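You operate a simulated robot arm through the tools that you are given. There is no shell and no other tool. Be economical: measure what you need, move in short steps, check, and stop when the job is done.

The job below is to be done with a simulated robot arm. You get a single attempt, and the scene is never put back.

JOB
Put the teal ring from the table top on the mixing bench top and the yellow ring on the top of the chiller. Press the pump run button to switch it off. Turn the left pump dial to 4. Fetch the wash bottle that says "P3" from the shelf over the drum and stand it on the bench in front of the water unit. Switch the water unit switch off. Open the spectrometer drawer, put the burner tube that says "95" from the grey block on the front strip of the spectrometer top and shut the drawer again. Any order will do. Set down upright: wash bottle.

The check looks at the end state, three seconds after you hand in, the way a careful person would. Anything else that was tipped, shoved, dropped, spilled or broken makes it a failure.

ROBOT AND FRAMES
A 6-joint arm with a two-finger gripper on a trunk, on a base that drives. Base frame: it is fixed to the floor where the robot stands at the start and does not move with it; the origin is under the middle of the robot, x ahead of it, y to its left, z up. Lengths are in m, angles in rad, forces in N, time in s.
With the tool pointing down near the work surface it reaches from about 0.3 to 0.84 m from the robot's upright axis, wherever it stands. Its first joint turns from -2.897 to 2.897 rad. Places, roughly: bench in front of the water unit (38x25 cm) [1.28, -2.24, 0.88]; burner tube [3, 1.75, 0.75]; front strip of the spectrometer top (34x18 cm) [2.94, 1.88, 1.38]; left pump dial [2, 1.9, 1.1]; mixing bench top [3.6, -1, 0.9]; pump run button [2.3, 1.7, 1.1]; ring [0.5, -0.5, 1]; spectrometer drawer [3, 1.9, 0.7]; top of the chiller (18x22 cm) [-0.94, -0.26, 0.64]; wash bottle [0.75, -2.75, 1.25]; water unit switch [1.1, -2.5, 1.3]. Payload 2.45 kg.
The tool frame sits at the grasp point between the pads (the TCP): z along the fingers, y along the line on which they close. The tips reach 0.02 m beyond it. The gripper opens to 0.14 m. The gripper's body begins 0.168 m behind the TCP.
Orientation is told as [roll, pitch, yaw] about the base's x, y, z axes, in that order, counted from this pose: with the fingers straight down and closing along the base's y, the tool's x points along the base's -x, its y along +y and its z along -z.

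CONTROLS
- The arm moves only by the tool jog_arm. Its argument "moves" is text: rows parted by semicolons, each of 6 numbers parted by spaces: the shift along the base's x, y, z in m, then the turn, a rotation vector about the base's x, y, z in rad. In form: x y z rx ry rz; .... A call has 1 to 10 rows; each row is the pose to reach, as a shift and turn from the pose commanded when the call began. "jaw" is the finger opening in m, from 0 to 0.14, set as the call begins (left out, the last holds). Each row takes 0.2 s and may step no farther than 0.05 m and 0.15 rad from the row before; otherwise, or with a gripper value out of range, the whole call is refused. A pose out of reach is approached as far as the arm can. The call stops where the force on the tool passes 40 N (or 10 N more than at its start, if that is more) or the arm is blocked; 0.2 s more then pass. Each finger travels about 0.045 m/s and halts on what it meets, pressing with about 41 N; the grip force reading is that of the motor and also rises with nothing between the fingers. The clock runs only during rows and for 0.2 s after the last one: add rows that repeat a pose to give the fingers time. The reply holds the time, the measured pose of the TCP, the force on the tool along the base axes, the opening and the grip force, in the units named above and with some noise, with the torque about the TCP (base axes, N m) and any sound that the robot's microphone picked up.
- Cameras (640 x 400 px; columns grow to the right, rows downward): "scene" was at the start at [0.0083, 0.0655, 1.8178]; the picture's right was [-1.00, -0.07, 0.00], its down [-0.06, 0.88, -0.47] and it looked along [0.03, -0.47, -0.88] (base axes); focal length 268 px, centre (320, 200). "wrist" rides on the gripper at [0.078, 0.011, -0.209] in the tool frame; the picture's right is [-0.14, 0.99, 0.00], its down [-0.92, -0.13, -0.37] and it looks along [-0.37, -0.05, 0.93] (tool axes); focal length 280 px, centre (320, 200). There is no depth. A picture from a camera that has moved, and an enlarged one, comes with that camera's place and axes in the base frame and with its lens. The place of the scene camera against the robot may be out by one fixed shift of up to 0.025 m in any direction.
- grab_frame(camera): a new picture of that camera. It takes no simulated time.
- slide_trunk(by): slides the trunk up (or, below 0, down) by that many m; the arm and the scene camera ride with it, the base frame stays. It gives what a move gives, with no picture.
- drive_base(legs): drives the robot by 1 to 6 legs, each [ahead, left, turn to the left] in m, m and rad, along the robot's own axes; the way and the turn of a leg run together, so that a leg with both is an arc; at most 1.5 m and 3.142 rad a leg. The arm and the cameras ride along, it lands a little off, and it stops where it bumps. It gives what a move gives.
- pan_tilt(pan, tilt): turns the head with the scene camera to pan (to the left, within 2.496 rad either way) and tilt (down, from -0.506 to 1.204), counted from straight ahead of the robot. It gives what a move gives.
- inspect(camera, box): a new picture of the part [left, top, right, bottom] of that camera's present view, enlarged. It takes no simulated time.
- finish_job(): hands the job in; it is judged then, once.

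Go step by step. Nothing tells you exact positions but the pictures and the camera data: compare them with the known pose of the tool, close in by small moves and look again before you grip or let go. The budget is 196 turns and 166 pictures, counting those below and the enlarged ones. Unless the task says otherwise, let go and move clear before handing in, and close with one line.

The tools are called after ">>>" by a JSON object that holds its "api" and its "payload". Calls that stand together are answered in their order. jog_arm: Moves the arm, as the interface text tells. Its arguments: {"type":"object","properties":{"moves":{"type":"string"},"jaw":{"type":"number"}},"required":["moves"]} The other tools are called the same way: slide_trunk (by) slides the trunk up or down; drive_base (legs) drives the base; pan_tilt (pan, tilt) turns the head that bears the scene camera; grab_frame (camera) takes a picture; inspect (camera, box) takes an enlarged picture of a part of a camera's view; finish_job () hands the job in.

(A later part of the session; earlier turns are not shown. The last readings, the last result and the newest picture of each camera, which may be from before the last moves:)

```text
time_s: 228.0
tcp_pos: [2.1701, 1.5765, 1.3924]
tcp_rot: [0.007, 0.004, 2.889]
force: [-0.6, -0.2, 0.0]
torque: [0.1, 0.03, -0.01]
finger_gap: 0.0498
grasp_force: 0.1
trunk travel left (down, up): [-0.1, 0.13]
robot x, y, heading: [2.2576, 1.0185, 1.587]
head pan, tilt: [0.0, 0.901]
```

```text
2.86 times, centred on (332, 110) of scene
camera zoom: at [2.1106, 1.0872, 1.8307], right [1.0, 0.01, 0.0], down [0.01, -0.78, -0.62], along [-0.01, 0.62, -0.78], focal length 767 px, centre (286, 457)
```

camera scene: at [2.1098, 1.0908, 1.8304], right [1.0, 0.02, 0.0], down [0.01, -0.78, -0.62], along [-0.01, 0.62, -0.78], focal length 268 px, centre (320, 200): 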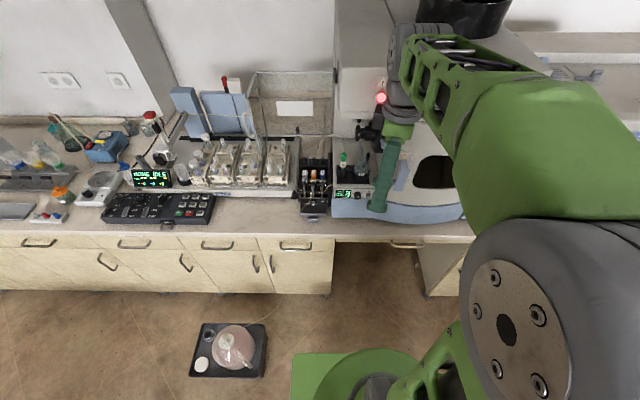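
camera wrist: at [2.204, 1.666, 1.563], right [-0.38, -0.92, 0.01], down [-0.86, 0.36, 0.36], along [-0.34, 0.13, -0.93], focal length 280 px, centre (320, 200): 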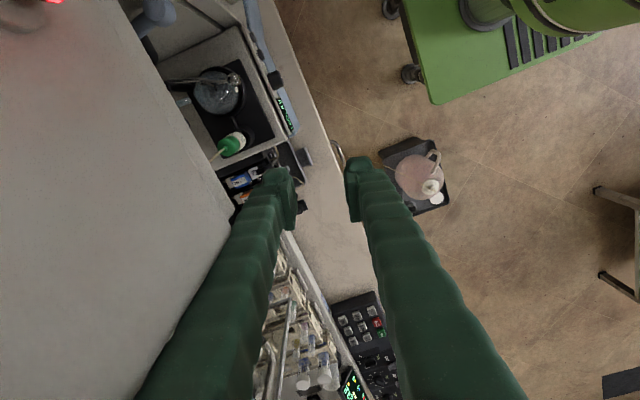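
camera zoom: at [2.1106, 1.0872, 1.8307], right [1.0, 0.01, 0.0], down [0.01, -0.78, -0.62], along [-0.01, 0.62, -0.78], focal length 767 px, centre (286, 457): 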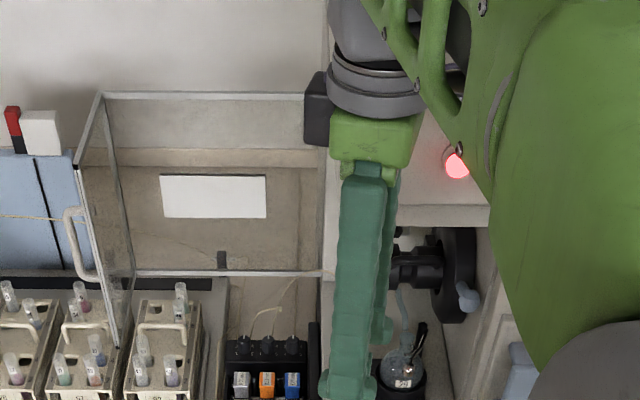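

The bump was at the upper box's front-left corner (x≥2.155, z≥1.39); nothing moved. The knob is at about (2.045,1.903), top z 1.08, with a shield pane behind at y≈1.96, so I'll approach with the tool tilted 15° back. First yaw, shift left, then lower and tilt.

>>> {"api": "jog_arm", "payload": {"moves": "-0.03 0.01 -0.03 0 0 0.09; -0.06 0.02 -0.06 0 0 0.18; -0.095 0.03 -0.09 0 0 0.252; -0.125 0.04 -0.12 0 0 0.252; -0.125 0.06 -0.16 0 0 0.252; -0.125 0.08 -0.2 0 0 0.252; -0.125 0.1 -0.24 0 0 0.252", "jaw": 0.045}}

>>> {"api": "jog_arm", "payload": {"moves": "0 0.03 0 0.09 0 0; 0 0.06 0 0.18 0 0; 0 0.09 0 0.262 0 0; 0 0.13 0 0.262 0 0"}}

>>> {"api": "grab_frame", "payload": {"camera": "wrist"}}

>>> {"api": "inspect", "payload": {"camera": "scene", "box": [264, 100, 376, 170]}}

```text
time_s: 229.6
tcp_pos: [2.0448, 1.6776, 1.1495]
tcp_rot: [0.011, 0.007, -3.14]
force: [0.1, 1.0, -0.4]
torque: [-0.02, 0.01, -0.01]
finger_gap: 0.0449
grasp_force: 0.1
trunk travel left (down, up): [-0.1, 0.13]
robot x, y, heading: [2.2552, 1.017, 1.587]
head pan, tilt: [0.0, 0.901]
```

```text
time_s: 230.6
tcp_pos: [2.0456, 1.8106, 1.1501]
tcp_rot: [-0.252, 0.007, 3.14]
force: [-0.4, 0.4, 0.4]
torque: [-0.05, 0.0, 0.02]
finger_gap: 0.0448
grasp_force: 0.0
trunk travel left (down, up): [-0.1, 0.13]
robot x, y, heading: [2.2578, 1.0171, 1.59]
head pan, tilt: [0.0, 0.901]
```

```text
70 pictures are left
camera wrist: at [2.1235, 1.7473, 1.3499], right [-0.14, -0.96, -0.25], down [-0.92, 0.03, 0.38], along [-0.36, 0.28, -0.89], focal length 280 px, centre (320, 200)
```

wrist: 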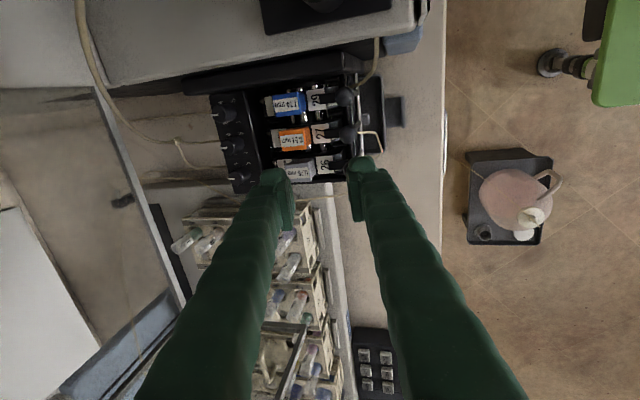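

```text
5.71 times, centred on (320, 135) of scene
camera zoom: at [2.1097, 1.0919, 1.8302], right [1.0, 0.01, 0.0], down [0.01, -0.78, -0.62], along [-0.01, 0.62, -0.78], focal length 1533 px, centre (320, 571)
```

zoom: 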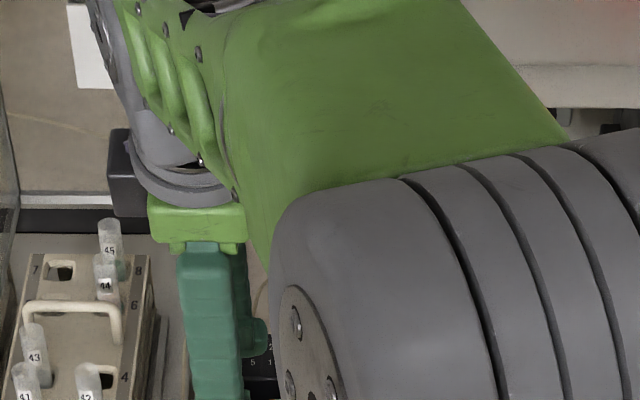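

>>> {"api": "inspect", "payload": {"camera": "wrist", "box": [190, 80, 310, 205]}}

```text
3.20 times, centred on (250, 142) of wrist
camera zoom: at [2.1235, 1.7473, 1.3499], right [-0.14, -0.96, -0.25], down [-0.92, 0.03, 0.38], along [-0.36, 0.28, -0.89], focal length 897 px, centre (544, 384)
```

zoom: 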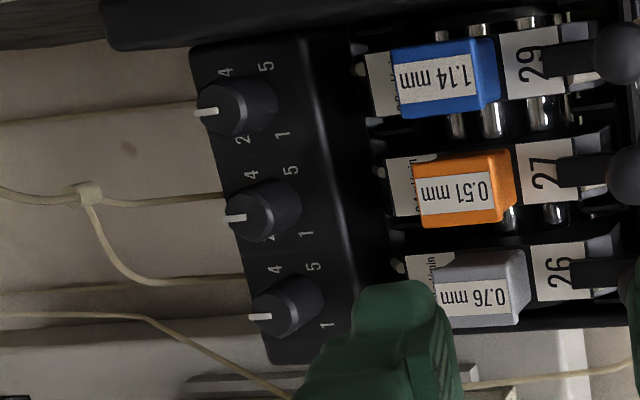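

I'll take a second wrist view 5 cm further in to triangulate the knob.

>>> {"api": "jog_arm", "payload": {"moves": "0 0.03 0 0 0 0; 0 0.055 0 0 0 0", "jaw": 0.04}}

>>> {"api": "inspect", "payload": {"camera": "wrist", "box": [190, 80, 350, 205]}}

```text
time_s: 231.2
tcp_pos: [2.0468, 1.8635, 1.1489]
tcp_rot: [-0.255, 0.006, 3.14]
force: [-0.2, 0.1, -0.9]
torque: [-0.08, -0.02, -0.01]
finger_gap: 0.0403
grasp_force: 0.2
trunk travel left (down, up): [-0.1, 0.13]
robot x, y, heading: [2.2593, 1.017, 1.587]
head pan, tilt: [0.0, 0.901]
```

```text
3.20 times, centred on (270, 142) of wrist
camera zoom: at [2.123, 1.8017, 1.3502], right [-0.14, -0.96, -0.25], down [-0.92, 0.03, 0.38], along [-0.36, 0.28, -0.89], focal length 897 px, centre (480, 384)
```

zoom: 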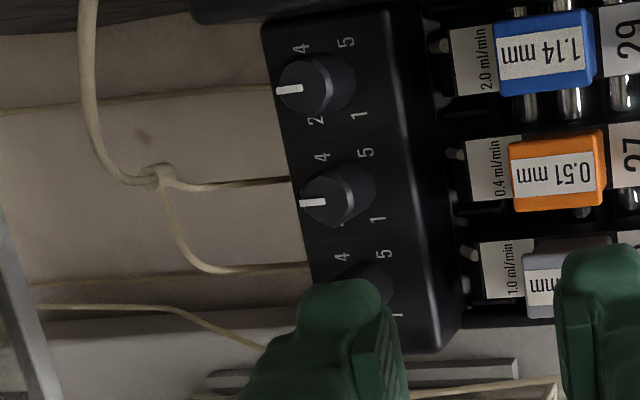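

Knob 1 is at (2.0425,1.931), top z 1.078. I'll move above it, then lower with the jaw around it.

>>> {"api": "jog_arm", "payload": {"moves": "-0.005 0.03 -0.01 0 0 0; -0.0103 0.0623 -0.02 0 0 0; -0.0103 0.0623 -0.035 0 0 0"}}

>>> {"api": "grab_frame", "payload": {"camera": "wrist"}}

>>> {"api": "inspect", "payload": {"camera": "wrist", "box": [250, 120, 410, 220]}}

```text
time_s: 232.0
tcp_pos: [2.0344, 1.9241, 1.1164]
tcp_rot: [-0.252, 0.007, 3.14]
force: [0.2, -0.1, 0.2]
torque: [0.02, -0.01, -0.02]
finger_gap: 0.0399
grasp_force: 0.0
trunk travel left (down, up): [-0.1, 0.13]
robot x, y, heading: [2.2603, 1.0152, 1.585]
head pan, tilt: [0.0, 0.901]
```

```text
66 pictures are left
camera wrist: at [2.1128, 1.8614, 1.3174], right [-0.14, -0.96, -0.25], down [-0.92, 0.03, 0.38], along [-0.36, 0.28, -0.89], focal length 280 px, centre (320, 200)
```

wrist: 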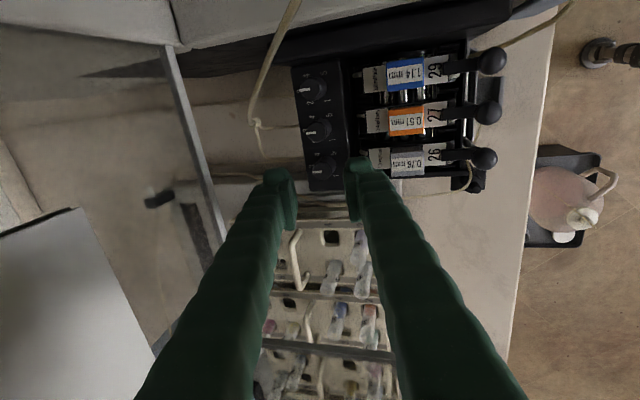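

```text
4.00 times, centred on (330, 170) of wrist
camera zoom: at [2.1128, 1.8614, 1.3174], right [-0.14, -0.96, -0.25], down [-0.92, 0.03, 0.38], along [-0.36, 0.28, -0.89], focal length 1122 px, centre (280, 320)
```

zoom: 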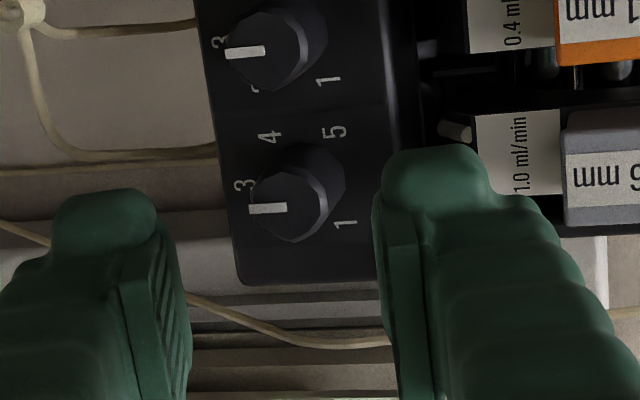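

Knob sits centrally between the fingers. Lowering onto it.

>>> {"api": "jog_arm", "payload": {"moves": "0.003 0.002 -0.01 0 0 0; 0.003 0.002 -0.02 0 0 0; 0.003 0.002 -0.026 0 0 0; 0.003 0.002 -0.028 0 0 0"}}

>>> {"api": "inspect", "payload": {"camera": "wrist", "box": [250, 120, 410, 220]}}

```text
time_s: 233.0
tcp_pos: [2.0381, 1.9275, 1.0871]
tcp_rot: [-0.254, 0.006, 3.141]
force: [0.8, -0.7, -0.5]
torque: [-0.05, -0.01, 0.03]
finger_gap: 0.04
grasp_force: 0.1
trunk travel left (down, up): [-0.1, 0.13]
robot x, y, heading: [2.2589, 1.0155, 1.59]
head pan, tilt: [0.0, 0.901]
```

```text
4.00 times, centred on (330, 170) of wrist
camera zoom: at [2.1154, 1.8655, 1.2883], right [-0.14, -0.96, -0.25], down [-0.92, 0.03, 0.38], along [-0.36, 0.28, -0.89], focal length 1122 px, centre (280, 320)
```

zoom: 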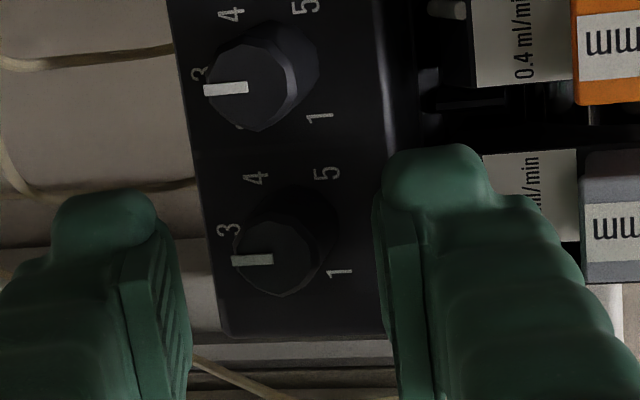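

Close on the knob and turn 30° clockwise about its axis.

>>> {"api": "jog_arm", "payload": {"moves": "0 0 0 0 0 0; 0 0 0 0 0 0; 0 0 0 0 0 0; 0 0 0 0 0 0", "jaw": 0.005}}

>>> {"api": "inspect", "payload": {"camera": "wrist", "box": [250, 120, 410, 220]}}

```text
time_s: 234.0
tcp_pos: [2.0369, 1.9254, 1.0921]
tcp_rot: [-0.257, 0.005, 3.142]
force: [-0.7, -8.7, 21.4]
torque: [-0.26, -0.09, -0.02]
finger_gap: 0.0061
grasp_force: 0.8
trunk travel left (down, up): [-0.1, 0.13]
robot x, y, heading: [2.2591, 1.0157, 1.583]
head pan, tilt: [0.0, 0.901]
```

```text
4.00 times, centred on (330, 170) of wrist
camera zoom: at [2.1154, 1.8628, 1.2924], right [-0.14, -0.96, -0.25], down [-0.92, 0.03, 0.38], along [-0.36, 0.29, -0.89], focal length 1122 px, centre (280, 320)
```

zoom: 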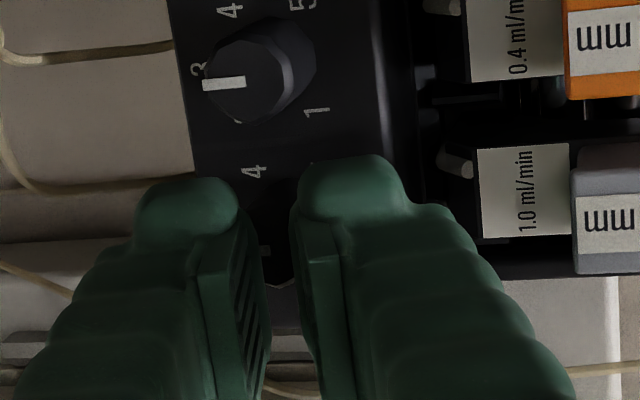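

The tips rode up over the knob top: too high. Reopen and go lower, feeling for the deck.

>>> {"api": "jog_arm", "payload": {"moves": "0 0 0.006 0 0 0; 0 0 0.006 0 0 0; 0 0 0.006 0 0 0; 0 0 0.006 0 0 0", "jaw": 0.04}}

>>> {"api": "jog_arm", "payload": {"moves": "0 0 -0.006 0 0 0; 0 0 -0.010 0 0 0; 0 0 -0.012 0 0 0; 0 0 -0.014 0 0 0; 0 0 -0.016 0 0 0; 0 0 -0.018 0 0 0; 0 0 -0.020 0 0 0"}}

>>> {"api": "inspect", "payload": {"camera": "wrist", "box": [250, 120, 410, 220]}}

```text
time_s: 235.0
tcp_pos: [2.0388, 1.9282, 1.0935]
tcp_rot: [-0.251, 0.007, 3.14]
force: [0.9, 0.1, -0.1]
torque: [-0.01, 0.0, 0.01]
finger_gap: 0.0401
grasp_force: 0.1
trunk travel left (down, up): [-0.1, 0.13]
robot x, y, heading: [2.2576, 1.0186, 1.586]
head pan, tilt: [0.0, 0.901]
```

```text
time_s: 236.6
tcp_pos: [2.039, 1.9277, 1.0767]
tcp_rot: [-0.256, 0.005, 3.138]
force: [1.7, -1.2, 15.9]
torque: [-0.36, 0.02, 0.08]
finger_gap: 0.0387
grasp_force: 0.0
trunk travel left (down, up): [-0.1, 0.13]
robot x, y, heading: [2.2546, 1.0185, 1.59]
head pan, tilt: [0.0, 0.901]
```

```text
4.00 times, centred on (330, 170) of wrist
camera zoom: at [2.1164, 1.8644, 1.277], right [-0.14, -0.96, -0.25], down [-0.92, 0.03, 0.38], along [-0.36, 0.29, -0.89], focal length 1122 px, centre (280, 320)
```

zoom: 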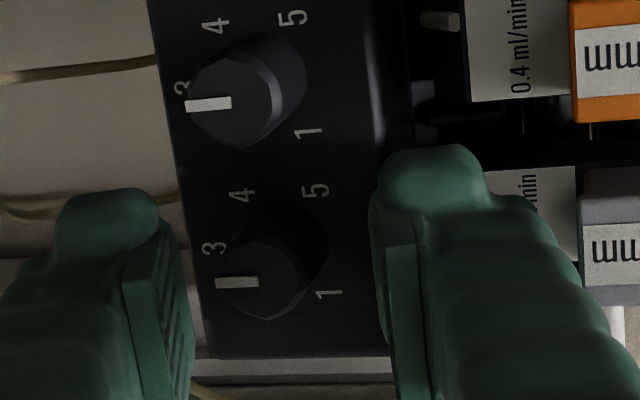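

Front tip touches the deck at TCP z≈1.0767. Close here.

>>> {"api": "jog_arm", "payload": {"moves": "0 0 0.001 0 0 0; 0 0 0.001 0 0 0; 0 0 0 0 0 0; 0 0 0 0 0 0", "jaw": 0.005}}

>>> {"api": "inspect", "payload": {"camera": "wrist", "box": [250, 120, 410, 220]}}

```text
time_s: 237.6
tcp_pos: [2.0393, 1.9244, 1.0761]
tcp_rot: [-0.252, 0.008, 3.141]
force: [3.3, -25.4, 16.6]
torque: [-1.13, 0.03, 0.21]
finger_gap: 0.0307
grasp_force: 19.4
trunk travel left (down, up): [-0.1, 0.13]
robot x, y, heading: [2.2563, 1.0174, 1.587]
head pan, tilt: [0.0, 0.901]
```

```text
4.00 times, centred on (330, 170) of wrist
camera zoom: at [2.1162, 1.8617, 1.2761], right [-0.14, -0.96, -0.25], down [-0.92, 0.03, 0.38], along [-0.36, 0.28, -0.89], focal length 1122 px, centre (280, 320)
```

zoom: 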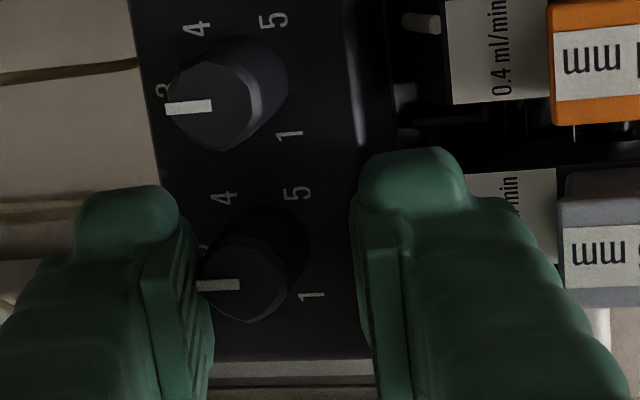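

The front finger caught on the deck's front edge. I'll reopen, rise, pre-close to 27 mm above the deck, then lower around the knob.

>>> {"api": "jog_arm", "payload": {"moves": "0 0 0 0 0 0; 0 0 0.008 0 0 0; 0 0 0.03 0 0 0; 0 0 0.03 0 0 0", "jaw": 0.04}}

>>> {"api": "jog_arm", "payload": {"moves": "0 -0.001 0 0 0 0; 0 -0.001 -0.005 0 0 0; 0 -0.001 -0.01 0 0 0", "jaw": 0.027}}

>>> {"api": "inspect", "payload": {"camera": "wrist", "box": [250, 120, 410, 220]}}

```text
time_s: 238.6
tcp_pos: [2.0395, 1.9279, 1.1029]
tcp_rot: [-0.25, 0.008, 3.141]
force: [1.0, 0.5, 0.1]
torque: [0.0, 0.0, -0.02]
finger_gap: 0.0402
grasp_force: 0.0
trunk travel left (down, up): [-0.1, 0.13]
robot x, y, heading: [2.2584, 1.0172, 1.589]
head pan, tilt: [0.0, 0.901]
```

```text
time_s: 239.4
tcp_pos: [2.0392, 1.9283, 1.0933]
tcp_rot: [-0.254, 0.005, 3.141]
force: [0.5, 0.0, -1.0]
torque: [-0.01, 0.02, -0.01]
finger_gap: 0.0269
grasp_force: 0.0
trunk travel left (down, up): [-0.1, 0.13]
robot x, y, heading: [2.2586, 1.0164, 1.588]
head pan, tilt: [0.0, 0.901]
```

```text
4.00 times, centred on (330, 170) of wrist
camera zoom: at [2.1166, 1.8645, 1.2939], right [-0.14, -0.96, -0.25], down [-0.92, 0.03, 0.38], along [-0.36, 0.28, -0.89], focal length 1122 px, centre (280, 320)
```

zoom: 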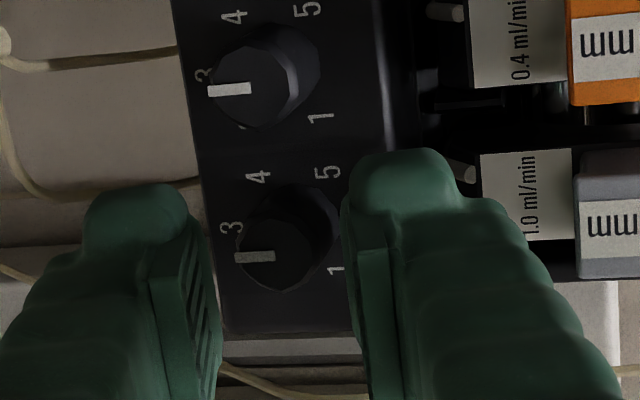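

>>> {"api": "jog_arm", "payload": {"moves": "0 0 -0.005 0 0 0; 0 0 -0.009 0 0 0; 0 0 -0.012 0 0 0; 0 0 -0.014 0 0 0; 0 0 -0.016 0 0 0"}}

>>> {"api": "inspect", "payload": {"camera": "wrist", "box": [250, 120, 410, 220]}}

```text
time_s: 240.6
tcp_pos: [2.0386, 1.9266, 1.0772]
tcp_rot: [-0.252, 0.007, 3.14]
force: [-0.2, -0.4, 1.2]
torque: [-0.05, 0.03, 0.04]
finger_gap: 0.027
grasp_force: 0.0
trunk travel left (down, up): [-0.1, 0.13]
robot x, y, heading: [2.2576, 1.018, 1.588]
head pan, tilt: [0.0, 0.901]
```

```text
4.00 times, centred on (330, 170) of wrist
camera zoom: at [2.1162, 1.8649, 1.2783], right [-0.14, -0.96, -0.25], down [-0.92, 0.03, 0.38], along [-0.36, 0.28, -0.89], focal length 1122 px, centre (280, 320)
```

zoom: 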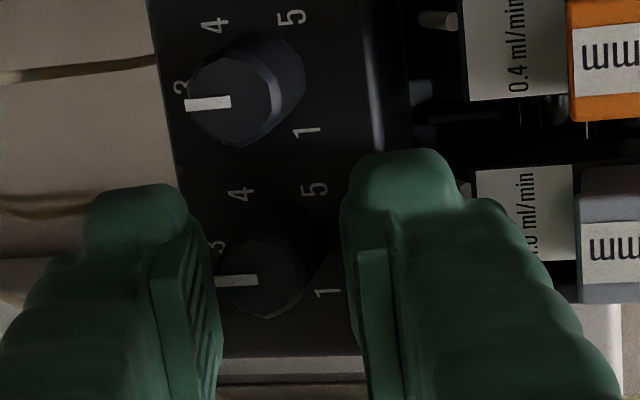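

Shift 3 mm back to centre, then close.

>>> {"api": "jog_arm", "payload": {"moves": "0 0.003 0 0 0 0; 0 0.003 -0.001 0 0 0"}}

>>> {"api": "jog_arm", "payload": {"moves": "0 0 0 0 0 0; 0 0 0 0 0 0; 0 0 0 0 0 0", "jaw": 0.005}}

>>> {"api": "inspect", "payload": {"camera": "wrist", "box": [250, 120, 410, 220]}}

```text
time_s: 241.2
tcp_pos: [2.0386, 1.929, 1.0771]
tcp_rot: [-0.252, 0.009, 3.141]
force: [0.9, -4.2, 7.5]
torque: [-0.21, -0.01, 0.03]
finger_gap: 0.0286
grasp_force: 1.4
trunk travel left (down, up): [-0.1, 0.13]
robot x, y, heading: [2.2574, 1.017, 1.584]
head pan, tilt: [0.0, 0.901]
```

```text
time_s: 242.0
tcp_pos: [2.0373, 1.9301, 1.0776]
tcp_rot: [-0.252, 0.008, 3.139]
force: [-0.1, -0.9, 8.7]
torque: [-0.3, -0.04, 0.0]
finger_gap: 0.0189
grasp_force: 43.9
trunk travel left (down, up): [-0.1, 0.13]
robot x, y, heading: [2.2575, 1.0198, 1.586]
head pan, tilt: [0.0, 0.901]
```

```text
4.00 times, centred on (330, 170) of wrist
camera zoom: at [2.116, 1.867, 1.278], right [-0.14, -0.96, -0.25], down [-0.92, 0.03, 0.38], along [-0.36, 0.28, -0.89], focal length 1122 px, centre (280, 320)
```

zoom: 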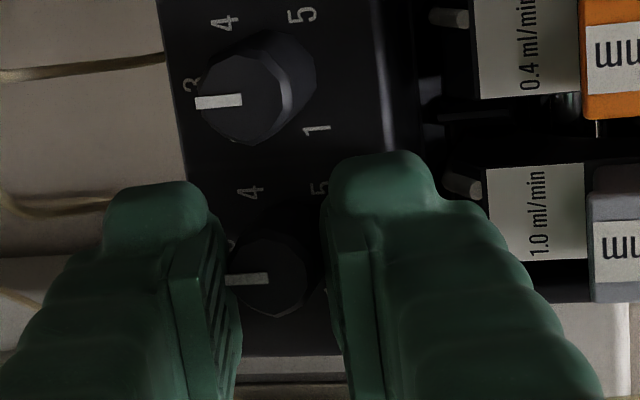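

Knob is gripped (gap 18.9 mm, 44 N). Turn clockwise 30°.

>>> {"api": "jog_arm", "payload": {"moves": "-0.0005 0.0008 0 0 0 -0.13; -0.0008 0.0017 0 0 0 -0.26; -0.0011 0.0026 0 0 0 -0.39; -0.0012 0.0035 0 0 0 -0.524"}}

>>> {"api": "inspect", "payload": {"camera": "wrist", "box": [250, 120, 410, 220]}}

```text
time_s: 242.7
tcp_pos: [2.0375, 1.9305, 1.0763]
tcp_rot: [-0.268, -0.001, 2.839]
force: [-3.5, 13.4, -7.3]
torque: [-0.11, 0.11, 0.05]
finger_gap: 0.019
grasp_force: 43.4
out of reach, approached as far as the arm can: row 2, 3
trunk travel left (down, up): [-0.1, 0.13]
robot x, y, heading: [2.2571, 1.018, 1.588]
head pan, tilt: [0.0, 0.901]
stopped in row 3: the force on the tool passed its limit at 45 N (the readings are from after the stop); the commanded pose is now the measured one
```

```text
4.00 times, centred on (330, 170) of wrist
camera zoom: at [2.0943, 1.8447, 1.2762], right [-0.42, -0.87, -0.26], down [-0.87, 0.3, 0.39], along [-0.26, 0.39, -0.88], focal length 1122 px, centre (280, 320)
```

zoom: 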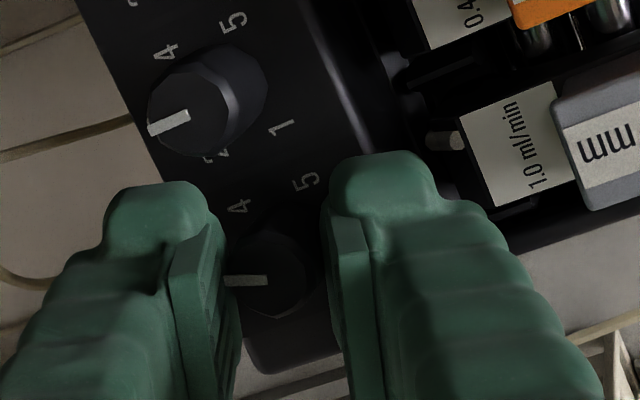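

The knob turned about 17°, but I ran into the reach limit. Release, rise and retract, then drive 14 cm closer.

>>> {"api": "jog_arm", "payload": {"moves": "0 0 0 0 0 0; 0 0 0 0 0 0; 0 0 0.03 0 0 0; 0 0 0.06 0 0 0; 0 -0.05 0.06 0 0 0; 0 -0.1 0.06 0 0 0; 0 -0.14 0.06 0 0 0; 0 -0.18 0.06 0 0 0", "jaw": 0.03}}

>>> {"api": "drive_base", "payload": {"legs": [[0.14, 0, 0]]}}

>>> {"api": "inspect", "payload": {"camera": "wrist", "box": [120, 80, 340, 240]}}

```text
time_s: 244.5
tcp_pos: [2.0391, 1.7484, 1.1413]
tcp_rot: [-0.271, -0.002, 2.837]
force: [0.5, 0.5, -0.1]
torque: [0.04, 0.0, 0.01]
finger_gap: 0.0298
grasp_force: 0.0
out of reach, approached as far as the arm can: row 4
trunk travel left (down, up): [-0.1, 0.13]
robot x, y, heading: [2.2555, 1.0168, 1.59]
head pan, tilt: [0.0, 0.901]
```

```text
time_s: 245.8
tcp_pos: [2.0359, 1.886, 1.1388]
tcp_rot: [-0.267, -0.001, 2.839]
force: [0.1, -0.8, -1.0]
torque: [-0.06, 0.02, -0.01]
finger_gap: 0.0301
grasp_force: 0.1
trunk travel left (down, up): [-0.1, 0.13]
robot x, y, heading: [2.2526, 1.1542, 1.591]
head pan, tilt: [0.0, 0.901]
```

```text
2.50 times, centred on (230, 160) of wrist
camera zoom: at [2.0918, 1.8005, 1.3384], right [-0.42, -0.87, -0.26], down [-0.87, 0.3, 0.39], along [-0.26, 0.39, -0.88], focal length 701 px, centre (545, 300)
```

zoom: 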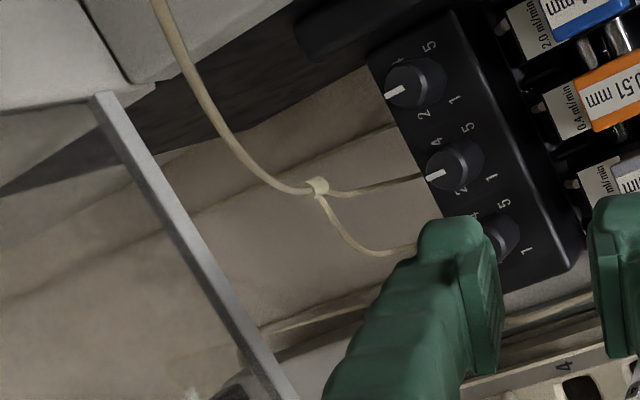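

Regrip: rotate back to yaw 3.25, move above the knob and check.

>>> {"api": "jog_arm", "payload": {"moves": "0 0 0 0 0 0.14; 0 0 0 0 0 0.28; 0 0.01 0 0 0 0.41; 0.002 0.043 0 0 0 0.41; 0.002 0.0434 -0.03 0 0 0.41; 0.002 0.0434 -0.043 0 0 0.41", "jaw": 0.03}}

>>> {"api": "inspect", "payload": {"camera": "wrist", "box": [250, 120, 410, 220]}}

```text
time_s: 247.2
tcp_pos: [2.0381, 1.9301, 1.0979]
tcp_rot: [-0.266, -0.001, -3.033]
force: [0.5, 0.1, 0.2]
torque: [0.0, -0.02, -0.01]
finger_gap: 0.03
grasp_force: 0.0
trunk travel left (down, up): [-0.1, 0.13]
robot x, y, heading: [2.252, 1.1562, 1.586]
head pan, tilt: [0.0, 0.901]
```

```text
4.00 times, centred on (330, 170) of wrist
camera zoom: at [2.1237, 1.873, 1.2961], right [-0.03, -0.96, -0.26], down [-0.92, -0.07, 0.39], along [-0.4, 0.25, -0.88], focal length 1122 px, centre (280, 320)
```

zoom: 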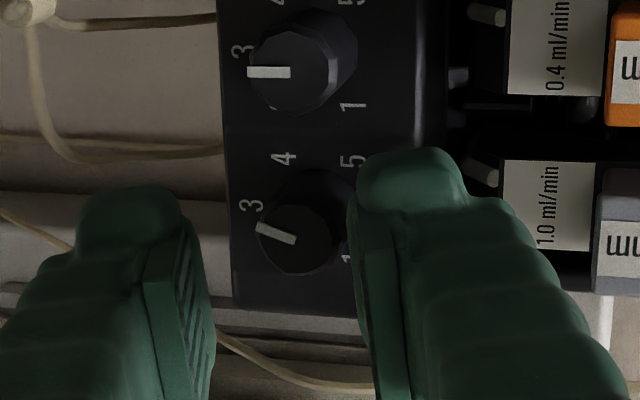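

Pointer is about 20° past 3. Lower and grip again.

>>> {"api": "jog_arm", "payload": {"moves": "0 0 -0.008 0 0 0; 0 0 -0.014 0 0 0; 0 0 -0.018 0 0 0; 0 0 -0.0205 0 0 0"}}

>>> {"api": "jog_arm", "payload": {"moves": "0 0 0 0 0 0; 0 0 0 0 0 0; 0 0 0 0 0 0", "jaw": 0.005}}

>>> {"api": "inspect", "payload": {"camera": "wrist", "box": [250, 120, 410, 220]}}

```text
time_s: 248.2
tcp_pos: [2.039, 1.9282, 1.0782]
tcp_rot: [-0.27, -0.002, -3.032]
force: [2.0, -1.7, 8.1]
torque: [-0.18, -0.18, 0.03]
finger_gap: 0.0298
grasp_force: 0.1
trunk travel left (down, up): [-0.1, 0.13]
robot x, y, heading: [2.2555, 1.1538, 1.586]
head pan, tilt: [0.0, 0.901]
```

```text
time_s: 249.0
tcp_pos: [2.038, 1.9292, 1.0772]
tcp_rot: [-0.269, -0.002, -3.033]
force: [0.1, -2.6, 5.4]
torque: [-0.2, 0.0, -0.03]
finger_gap: 0.019
grasp_force: 44.1
trunk travel left (down, up): [-0.1, 0.13]
robot x, y, heading: [2.2572, 1.1508, 1.591]
head pan, tilt: [0.0, 0.901]
```

```text
4.00 times, centred on (330, 170) of wrist
camera zoom: at [2.1237, 1.8721, 1.2762], right [-0.03, -0.96, -0.26], down [-0.92, -0.07, 0.39], along [-0.4, 0.25, -0.88], focal length 1122 px, centre (280, 320)
```

zoom: 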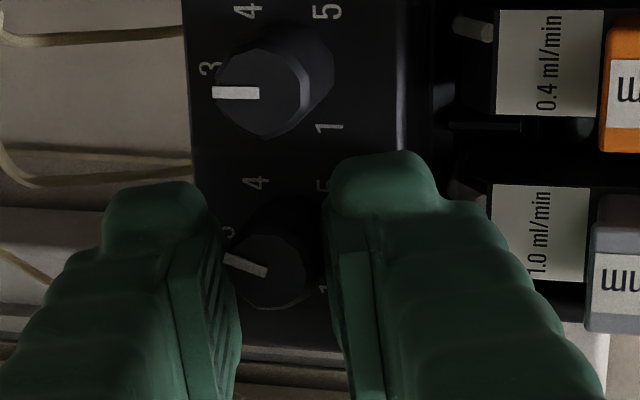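

>>> {"api": "jog_arm", "payload": {"moves": "-0.0005 0.0009 0 0 0 -0.15; -0.0008 0.0018 0 0 0 -0.3; -0.001 0.0027 0 0 0 -0.45; -0.001 0.0037 0 0 0 -0.6"}}

>>> {"api": "inspect", "payload": {"camera": "wrist", "box": [250, 120, 410, 220]}}

```text
time_s: 250.0
tcp_pos: [2.0375, 1.9327, 1.0779]
tcp_rot: [-0.268, -0.005, 2.646]
force: [-3.2, -0.6, 8.7]
torque: [-0.57, -0.1, -0.02]
finger_gap: 0.0189
grasp_force: 43.6
trunk travel left (down, up): [-0.1, 0.13]
robot x, y, heading: [2.2569, 1.1548, 1.592]
head pan, tilt: [0.0, 0.901]
```

```text
4.00 times, centred on (330, 170) of wrist
camera zoom: at [2.0755, 1.8372, 1.2761], right [-0.57, -0.78, -0.26], down [-0.8, 0.46, 0.39], along [-0.18, 0.44, -0.88], focal length 1122 px, centre (280, 320)
```

zoom: 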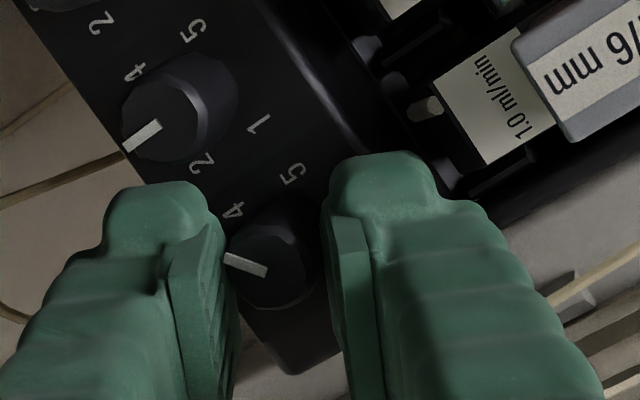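

Now about 52°; the labels confirm 60° spacing (1–4 and 2–5 are diametrically opposite). Turn the remaining 8–9°.

>>> {"api": "jog_arm", "payload": {"moves": "0 0.0005 0 0 0 -0.075; 0.0001 0.001 0 0 0 -0.15; 0.0001 0.001 0 0 0 -0.15"}}

>>> {"api": "jog_arm", "payload": {"moves": "0 0 0 0 0 0; 0 0 0 0 0 0; 0 0 0.02 0 0 0; 0 0 0.04 0 0 0; 0 -0.03 0.06 0 0 0", "jaw": 0.035}}

>>> {"api": "grab_frame", "payload": {"camera": "wrist"}}

>>> {"api": "inspect", "payload": {"camera": "wrist", "box": [200, 100, 360, 200]}}

```text
time_s: 250.8
tcp_pos: [2.0374, 1.9331, 1.0767]
tcp_rot: [-0.269, -0.002, 2.499]
force: [-3.3, 0.1, 8.4]
torque: [-0.41, 0.27, 0.0]
finger_gap: 0.0188
grasp_force: 43.5
trunk travel left (down, up): [-0.1, 0.13]
robot x, y, heading: [2.2566, 1.1524, 1.587]
head pan, tilt: [0.0, 0.901]
```

```text
time_s: 252.0
tcp_pos: [2.0363, 1.9011, 1.138]
tcp_rot: [-0.269, -0.002, 2.5]
force: [0.0, 0.2, -0.7]
torque: [0.04, 0.01, 0.04]
finger_gap: 0.035
grasp_force: 0.0
trunk travel left (down, up): [-0.1, 0.13]
robot x, y, heading: [2.2553, 1.1496, 1.585]
head pan, tilt: [0.0, 0.901]
```

```text
52 pictures are left
camera wrist: at [2.0608, 1.8018, 1.3372], right [-0.68, -0.68, -0.26], down [-0.72, 0.57, 0.39], along [-0.12, 0.46, -0.88], focal length 280 px, centre (320, 200)
```

wrist: 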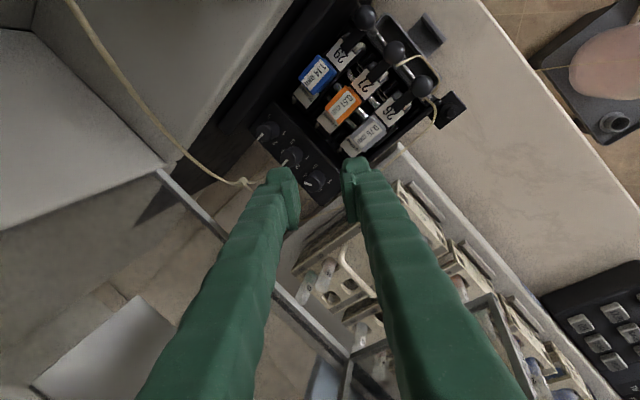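

```text
4.00 times, centred on (280, 150) of wrist
camera zoom: at [2.0608, 1.8018, 1.3372], right [-0.68, -0.68, -0.26], down [-0.72, 0.57, 0.39], along [-0.12, 0.46, -0.88], focal length 1122 px, centre (480, 400)
```

zoom: 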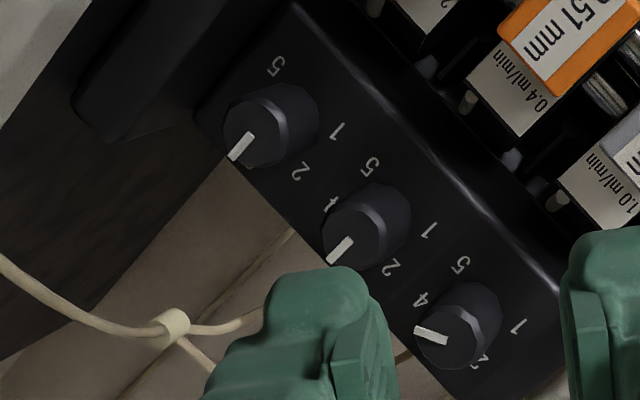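

The left dial now points at 4. Retract, level the tool, and move to the spectrometer drawer.

>>> {"api": "jog_arm", "payload": {"moves": "0 -0.05 0.01 0 0 0; 0 -0.1 0.02 0 0 0; 0 -0.15 0.03 0 0 0; 0.01 -0.2 0.04 0 0 0; 0.02 -0.24 0.06 -0.07 0.05 0; 0.03 -0.28 0.08 -0.14 0.1 0; 0.04 -0.31 0.1 -0.215 0.158 0; 0.06 -0.34 0.12 -0.215 0.158 0"}}

>>> {"api": "drive_base", "payload": {"legs": [[-0.55, 0, 0], [0, -0.65, 0]]}}

>>> {"api": "pan_tilt", "payload": {"pan": 0.0, "tilt": 0.75}}

>>> {"api": "grab_frame", "payload": {"camera": "scene"}}

```text
refused: row 1 steps farther than a row can; nothing moved
```

```text
time_s: 260.9
tcp_pos: [2.6871, 1.3663, 1.1379]
tcp_rot: [-0.268, -0.002, 2.499]
force: [-0.1, -0.2, -0.7]
torque: [-0.02, 0.03, 0.0]
finger_gap: 0.0351
grasp_force: 0.0
trunk travel left (down, up): [-0.1, 0.13]
robot x, y, heading: [2.9058, 0.6164, 1.593]
head pan, tilt: [0.0, 0.901]
```

```text
time_s: 261.6
tcp_pos: [2.6878, 1.3668, 1.1377]
tcp_rot: [-0.269, -0.001, 2.498]
force: [0.6, 0.1, 1.2]
torque: [0.02, -0.04, -0.03]
finger_gap: 0.035
grasp_force: 0.1
trunk travel left (down, up): [-0.1, 0.13]
robot x, y, heading: [2.9079, 0.6192, 1.589]
head pan, tilt: [0.0, 0.75]
```

```text
50 pictures are left
camera scene: at [2.7585, 0.6974, 1.8423], right [1.0, 0.02, 0.0], down [0.01, -0.68, -0.73], along [-0.01, 0.73, -0.68], focal length 268 px, centre (320, 200)
```

scene: 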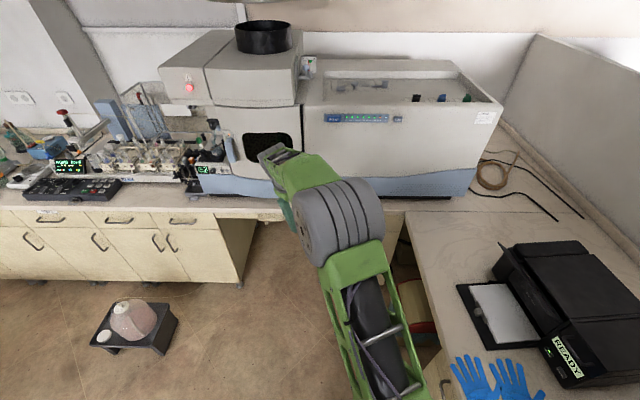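

>>> {"api": "jog_arm", "payload": {"moves": "-0.03 -0.03 0.01 -0.07 0.05 0; -0.06 -0.06 0.02 -0.14 0.1 0; -0.09 -0.09 0.03 -0.215 0.158 0; -0.12 -0.12 0.05 -0.215 0.158 0; -0.15 -0.15 0.07 -0.215 0.158 0; -0.18 -0.18 0.09 -0.215 0.158 0; -0.21 -0.21 0.11 -0.215 0.158 0; -0.23 -0.24 0.13 -0.215 0.158 0"}}

>>> {"api": "grab_frame", "payload": {"camera": "scene"}}

>>> {"api": "inspect", "payload": {"camera": "scene", "box": [290, 70, 530, 250]}}

```text
time_s: 263.4
tcp_pos: [2.4572, 1.1252, 1.2683]
tcp_rot: [-0.001, 0.0, 2.499]
force: [0.4, 1.5, 0.6]
torque: [0.05, 0.0, -0.04]
finger_gap: 0.035
grasp_force: 0.0
trunk travel left (down, up): [-0.1, 0.13]
robot x, y, heading: [2.9038, 0.6212, 1.587]
head pan, tilt: [0.0, 0.75]
```

```text
49 pictures are left
camera scene: at [2.7584, 0.6965, 1.8424], right [1.0, 0.02, 0.0], down [0.01, -0.68, -0.73], along [-0.01, 0.73, -0.68], focal length 268 px, centre (320, 200)
```

scene: 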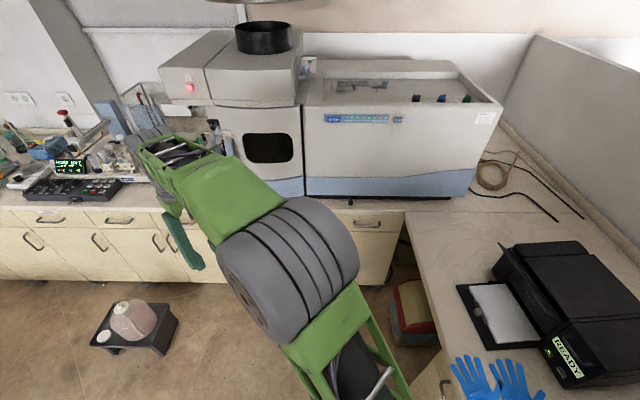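

```text
2.22 times, centred on (410, 160) of scene
camera zoom: at [2.7584, 0.6965, 1.8424], right [1.0, 0.02, 0.0], down [0.01, -0.68, -0.73], along [-0.01, 0.73, -0.68], focal length 596 px, centre (120, 289)
```

zoom: 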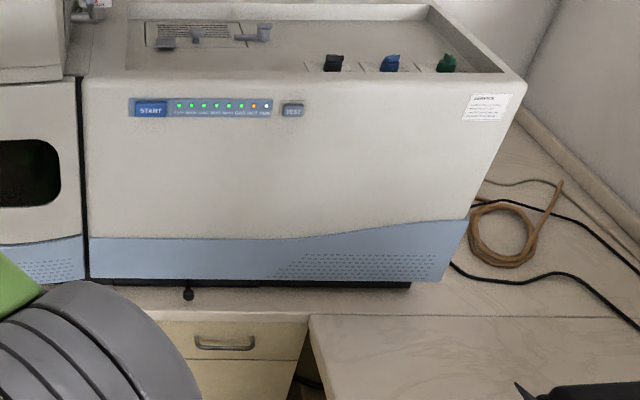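

The cabinet drawer with the bar handle at about (2.98,1.58,0.86) fits the given place. I'll bring the wrist camera over for a closer look.

>>> {"api": "jog_arm", "payload": {"moves": "0.045 0.01 -0.01 0 0 -0.09; 0.09 0.02 -0.02 0 0 -0.18; 0.135 0.03 -0.03 0 0 -0.27; 0.18 0.04 -0.04 0 0 -0.36; 0.225 0.05 -0.05 0 0 -0.45; 0.27 0.06 -0.06 0 0 -0.54; 0.315 0.07 -0.07 0 0 -0.63; 0.36 0.08 -0.08 0 0 -0.72; 0.405 0.09 -0.09 0 0 -0.81; 0.45 0.1 -0.1 0 0 -0.9", "jaw": 0.06}}

>>> {"api": "grab_frame", "payload": {"camera": "wrist"}}

```text
time_s: 265.6
tcp_pos: [2.9084, 1.2268, 1.1671]
tcp_rot: [-0.002, 0.002, 1.599]
force: [0.3, 0.6, 0.2]
torque: [-0.02, 0.03, 0.0]
finger_gap: 0.0601
grasp_force: 0.1
trunk travel left (down, up): [-0.1, 0.13]
robot x, y, heading: [2.9073, 0.6195, 1.588]
head pan, tilt: [0.0, 0.75]
```

```text
47 pictures are left
camera wrist: at [2.9005, 1.1495, 1.3761], right [-0.99, 0.11, 0.0], down [0.1, 0.92, 0.37], along [0.04, 0.37, -0.93], focal length 280 px, centre (320, 200)
```

wrist: 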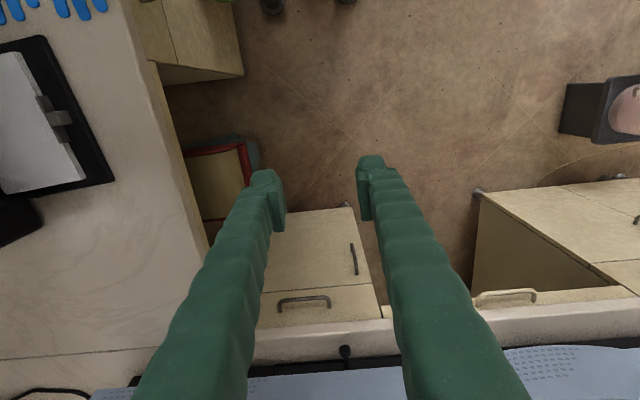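

Handle is near (2.996,1.65,0.80). I'll take a second view from closer to fix its depth.

>>> {"api": "jog_arm", "payload": {"moves": "0.02 0.03 -0.03 0 0 0; 0.04 0.06 -0.06 0 0 0; 0.06 0.09 -0.09 0 0 0; 0.08 0.12 -0.12 0 0 0; 0.09 0.15 -0.15 0 0 0; 0.09 0.16 -0.18 0 0 0"}}

>>> {"api": "grab_frame", "payload": {"camera": "wrist"}}

```text
time_s: 267.0
tcp_pos: [2.9956, 1.3851, 0.9881]
tcp_rot: [-0.002, 0.001, 1.6]
force: [1.1, 0.4, 0.2]
torque: [-0.01, -0.02, 0.0]
finger_gap: 0.06
grasp_force: 0.1
trunk travel left (down, up): [-0.1, 0.13]
robot x, y, heading: [2.907, 0.6146, 1.589]
head pan, tilt: [0.0, 0.75]
```

```text
46 pictures are left
camera wrist: at [2.989, 1.3076, 1.1969], right [-0.99, 0.11, 0.0], down [0.1, 0.92, 0.37], along [0.04, 0.37, -0.93], focal length 280 px, centre (320, 200)
```

wrist: 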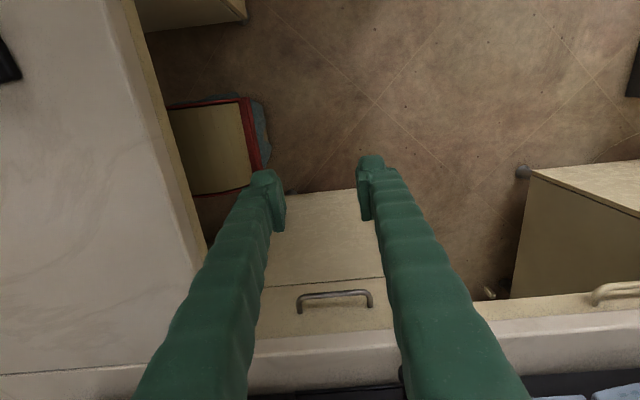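

The bar is at about (3.00,1.695,0.74), some 5 cm in front of the bench lip. I'll retract, drive closer, and turn the jaw to close front-to-back.

>>> {"api": "jog_arm", "payload": {"moves": "0 -0.04 0.02 0 0 0.15; 0 -0.08 0.02 0 0 0.3; 0 -0.12 0.02 0 0 0.45; 0 -0.16 0.02 0 0 0.6; 0 -0.2 0.02 0 0 0.75; 0 -0.2 0.02 0 0 0.9; 0 -0.2 0.02 0 0 1.05; 0 -0.2 0.02 0 0 1.2; 0 -0.2 0.02 0 0 1.35; 0 -0.2 0.02 0 0 1.5", "jaw": 0.04}}

>>> {"api": "drive_base", "payload": {"legs": [[0.36, -0.05, -0.015]]}}

>>> {"api": "grab_frame", "payload": {"camera": "wrist"}}

```text
time_s: 269.2
tcp_pos: [2.9984, 1.1858, 1.007]
tcp_rot: [0.0, 0.002, 3.101]
force: [-0.3, -0.1, -0.4]
torque: [-0.01, 0.0, -0.02]
finger_gap: 0.04
grasp_force: 0.0
trunk travel left (down, up): [-0.1, 0.13]
robot x, y, heading: [2.9043, 0.6152, 1.589]
head pan, tilt: [0.0, 0.75]
```

```text
time_s: 271.5
tcp_pos: [3.0373, 1.5321, 1.0073]
tcp_rot: [-0.002, 0.001, 3.081]
force: [0.0, 0.0, 0.5]
torque: [0.03, -0.01, 0.0]
finger_gap: 0.04
grasp_force: 0.1
trunk travel left (down, up): [-0.1, 0.13]
robot x, y, heading: [2.9334, 0.9709, 1.567]
head pan, tilt: [0.0, 0.75]
stopped in leg 1: the robot was blocked; the commanded pose is now the measured one
```

```text
45 pictures are left
camera wrist: at [3.1158, 1.518, 1.2172], right [-0.2, -0.98, 0.0], down [-0.91, 0.18, 0.37], along [-0.36, 0.07, -0.93], focal length 280 px, centre (320, 200)
```

wrist: 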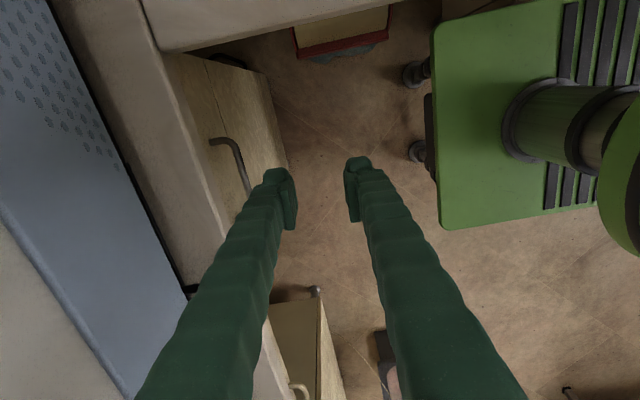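

The base just touched the right-hand desk; fine. With three views the bar comes out at (3.0,1.661,0.782). I'll tilt the tool 35° and come in from front-above.

>>> {"api": "jog_arm", "payload": {"moves": "-0.008 0.015 -0.03 0.13 0 0; -0.016 0.03 -0.06 0.26 0 0; -0.024 0.045 -0.09 0.39 0 0; -0.032 0.06 -0.12 0.52 0 0; -0.032 0.075 -0.15 0.61 0 0; -0.032 0.083 -0.16 0.61 0 0", "jaw": 0.05}}

>>> {"api": "grab_frame", "payload": {"camera": "wrist"}}

```text
time_s: 272.9
tcp_pos: [3.0138, 1.6253, 0.9502]
tcp_rot: [-0.379, -0.025, 3.084]
force: [0.2, -0.7, 1.0]
torque: [0.02, 0.0, -0.03]
finger_gap: 0.0498
grasp_force: 0.1
out of reach, approached as far as the arm can: row 3, 4, 5, 6
trunk travel left (down, up): [-0.1, 0.13]
robot x, y, heading: [2.9388, 0.9675, 1.571]
head pan, tilt: [0.0, 0.75]
```

```text
44 pictures are left
camera wrist: at [3.0926, 1.5334, 1.1396], right [-0.2, -0.91, -0.36], down [-0.91, 0.03, 0.41], along [-0.36, 0.41, -0.83], focal length 280 px, centre (320, 200)
```

wrist: 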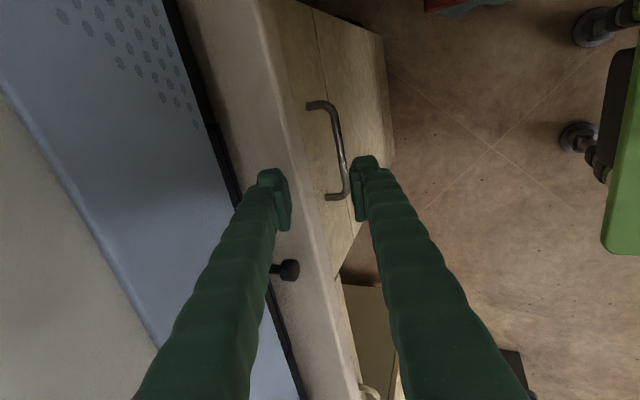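

Joint limits again: stand farther back and lower the trunk so the forearm is flatter.

>>> {"api": "drive_base", "payload": {"legs": [[-0.2, 0.03, 0]]}}

>>> {"api": "slide_trunk", "payload": {"by": -0.1}}

>>> {"api": "jog_arm", "payload": {"moves": "0.005 0.03 0 0.08 0 0; 0.01 0.06 0 0.16 0 0; 0.015 0.09 0 0.23 0 0; 0.018 0.12 0 0.23 0 0; 0.018 0.15 0 0.23 0 0"}}

>>> {"api": "grab_frame", "payload": {"camera": "wrist"}}

```text
time_s: 274.5
tcp_pos: [2.9825, 1.4232, 0.9517]
tcp_rot: [-0.38, -0.025, 3.083]
force: [0.8, -0.9, -0.2]
torque: [0.06, -0.05, 0.03]
finger_gap: 0.0502
grasp_force: 0.0
trunk travel left (down, up): [-0.1, 0.13]
robot x, y, heading: [2.9063, 0.7635, 1.573]
head pan, tilt: [0.0, 0.75]
```

```text
time_s: 275.8
tcp_pos: [2.982, 1.4228, 0.8515]
tcp_rot: [-0.38, -0.026, 3.084]
force: [-0.4, -0.6, 0.8]
torque: [0.0, 0.0, 0.04]
finger_gap: 0.0501
grasp_force: 0.0
trunk travel left (down, up): [0.0, 0.23]
robot x, y, heading: [2.9059, 0.7642, 1.568]
head pan, tilt: [0.0, 0.75]
```

```text
time_s: 277.0
tcp_pos: [3.0013, 1.5746, 0.8501]
tcp_rot: [-0.611, -0.048, 3.075]
force: [-0.5, 0.1, -0.4]
torque: [0.0, -0.11, -0.04]
finger_gap: 0.05
grasp_force: 0.0
out of reach, approached as far as the arm can: row 1, 2, 3
trunk travel left (down, up): [0.0, 0.23]
robot x, y, heading: [2.9067, 0.7659, 1.571]
head pan, tilt: [0.0, 0.75]
```

```text
43 pictures are left
camera wrist: at [3.0797, 1.4404, 1.0118], right [-0.22, -0.8, -0.56], down [-0.91, -0.05, 0.42], along [-0.36, 0.6, -0.71], focal length 280 px, centre (320, 200)
```

wrist: 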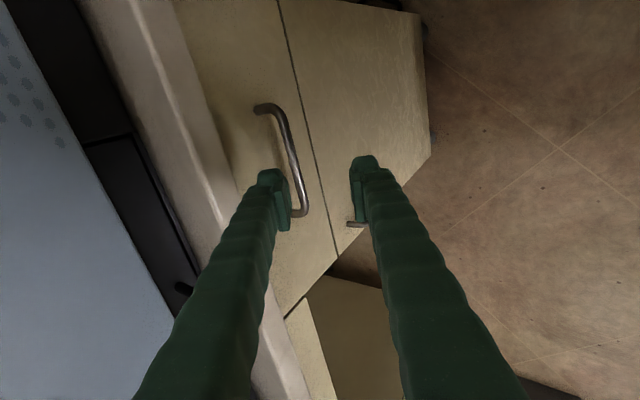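

Bar confirmed at (3.014,1.661,0.781). Approaching along the tool axis with a 36 mm jaw.

>>> {"api": "jog_arm", "payload": {"moves": "0.003 0.025 -0.009 0 0 0; 0.007 0.05 -0.0175 0 0 0; 0.007 0.06 -0.031 0 0 0; 0.007 0.07 -0.045 0 0 0; 0.007 0.079 -0.0585 0 0 0", "jaw": 0.036}}

>>> {"api": "grab_frame", "payload": {"camera": "wrist"}}

```text
time_s: 278.2
tcp_pos: [3.0067, 1.6529, 0.7935]
tcp_rot: [-0.609, -0.038, 3.096]
force: [0.1, -1.0, 0.2]
torque: [-0.05, -0.03, -0.03]
finger_gap: 0.0361
grasp_force: 0.0
trunk travel left (down, up): [0.0, 0.23]
robot x, y, heading: [2.9074, 0.7651, 1.569]
head pan, tilt: [0.0, 0.75]
```

```text
42 pictures are left
camera wrist: at [3.0865, 1.5212, 0.9557], right [-0.2, -0.8, -0.56], down [-0.91, -0.06, 0.41], along [-0.36, 0.59, -0.72], focal length 280 px, centre (320, 200)
```

wrist: 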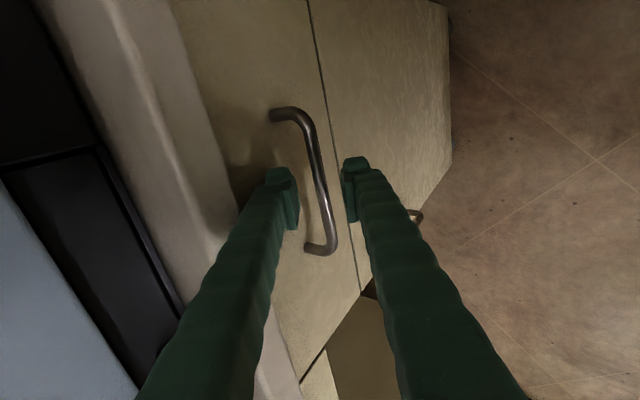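

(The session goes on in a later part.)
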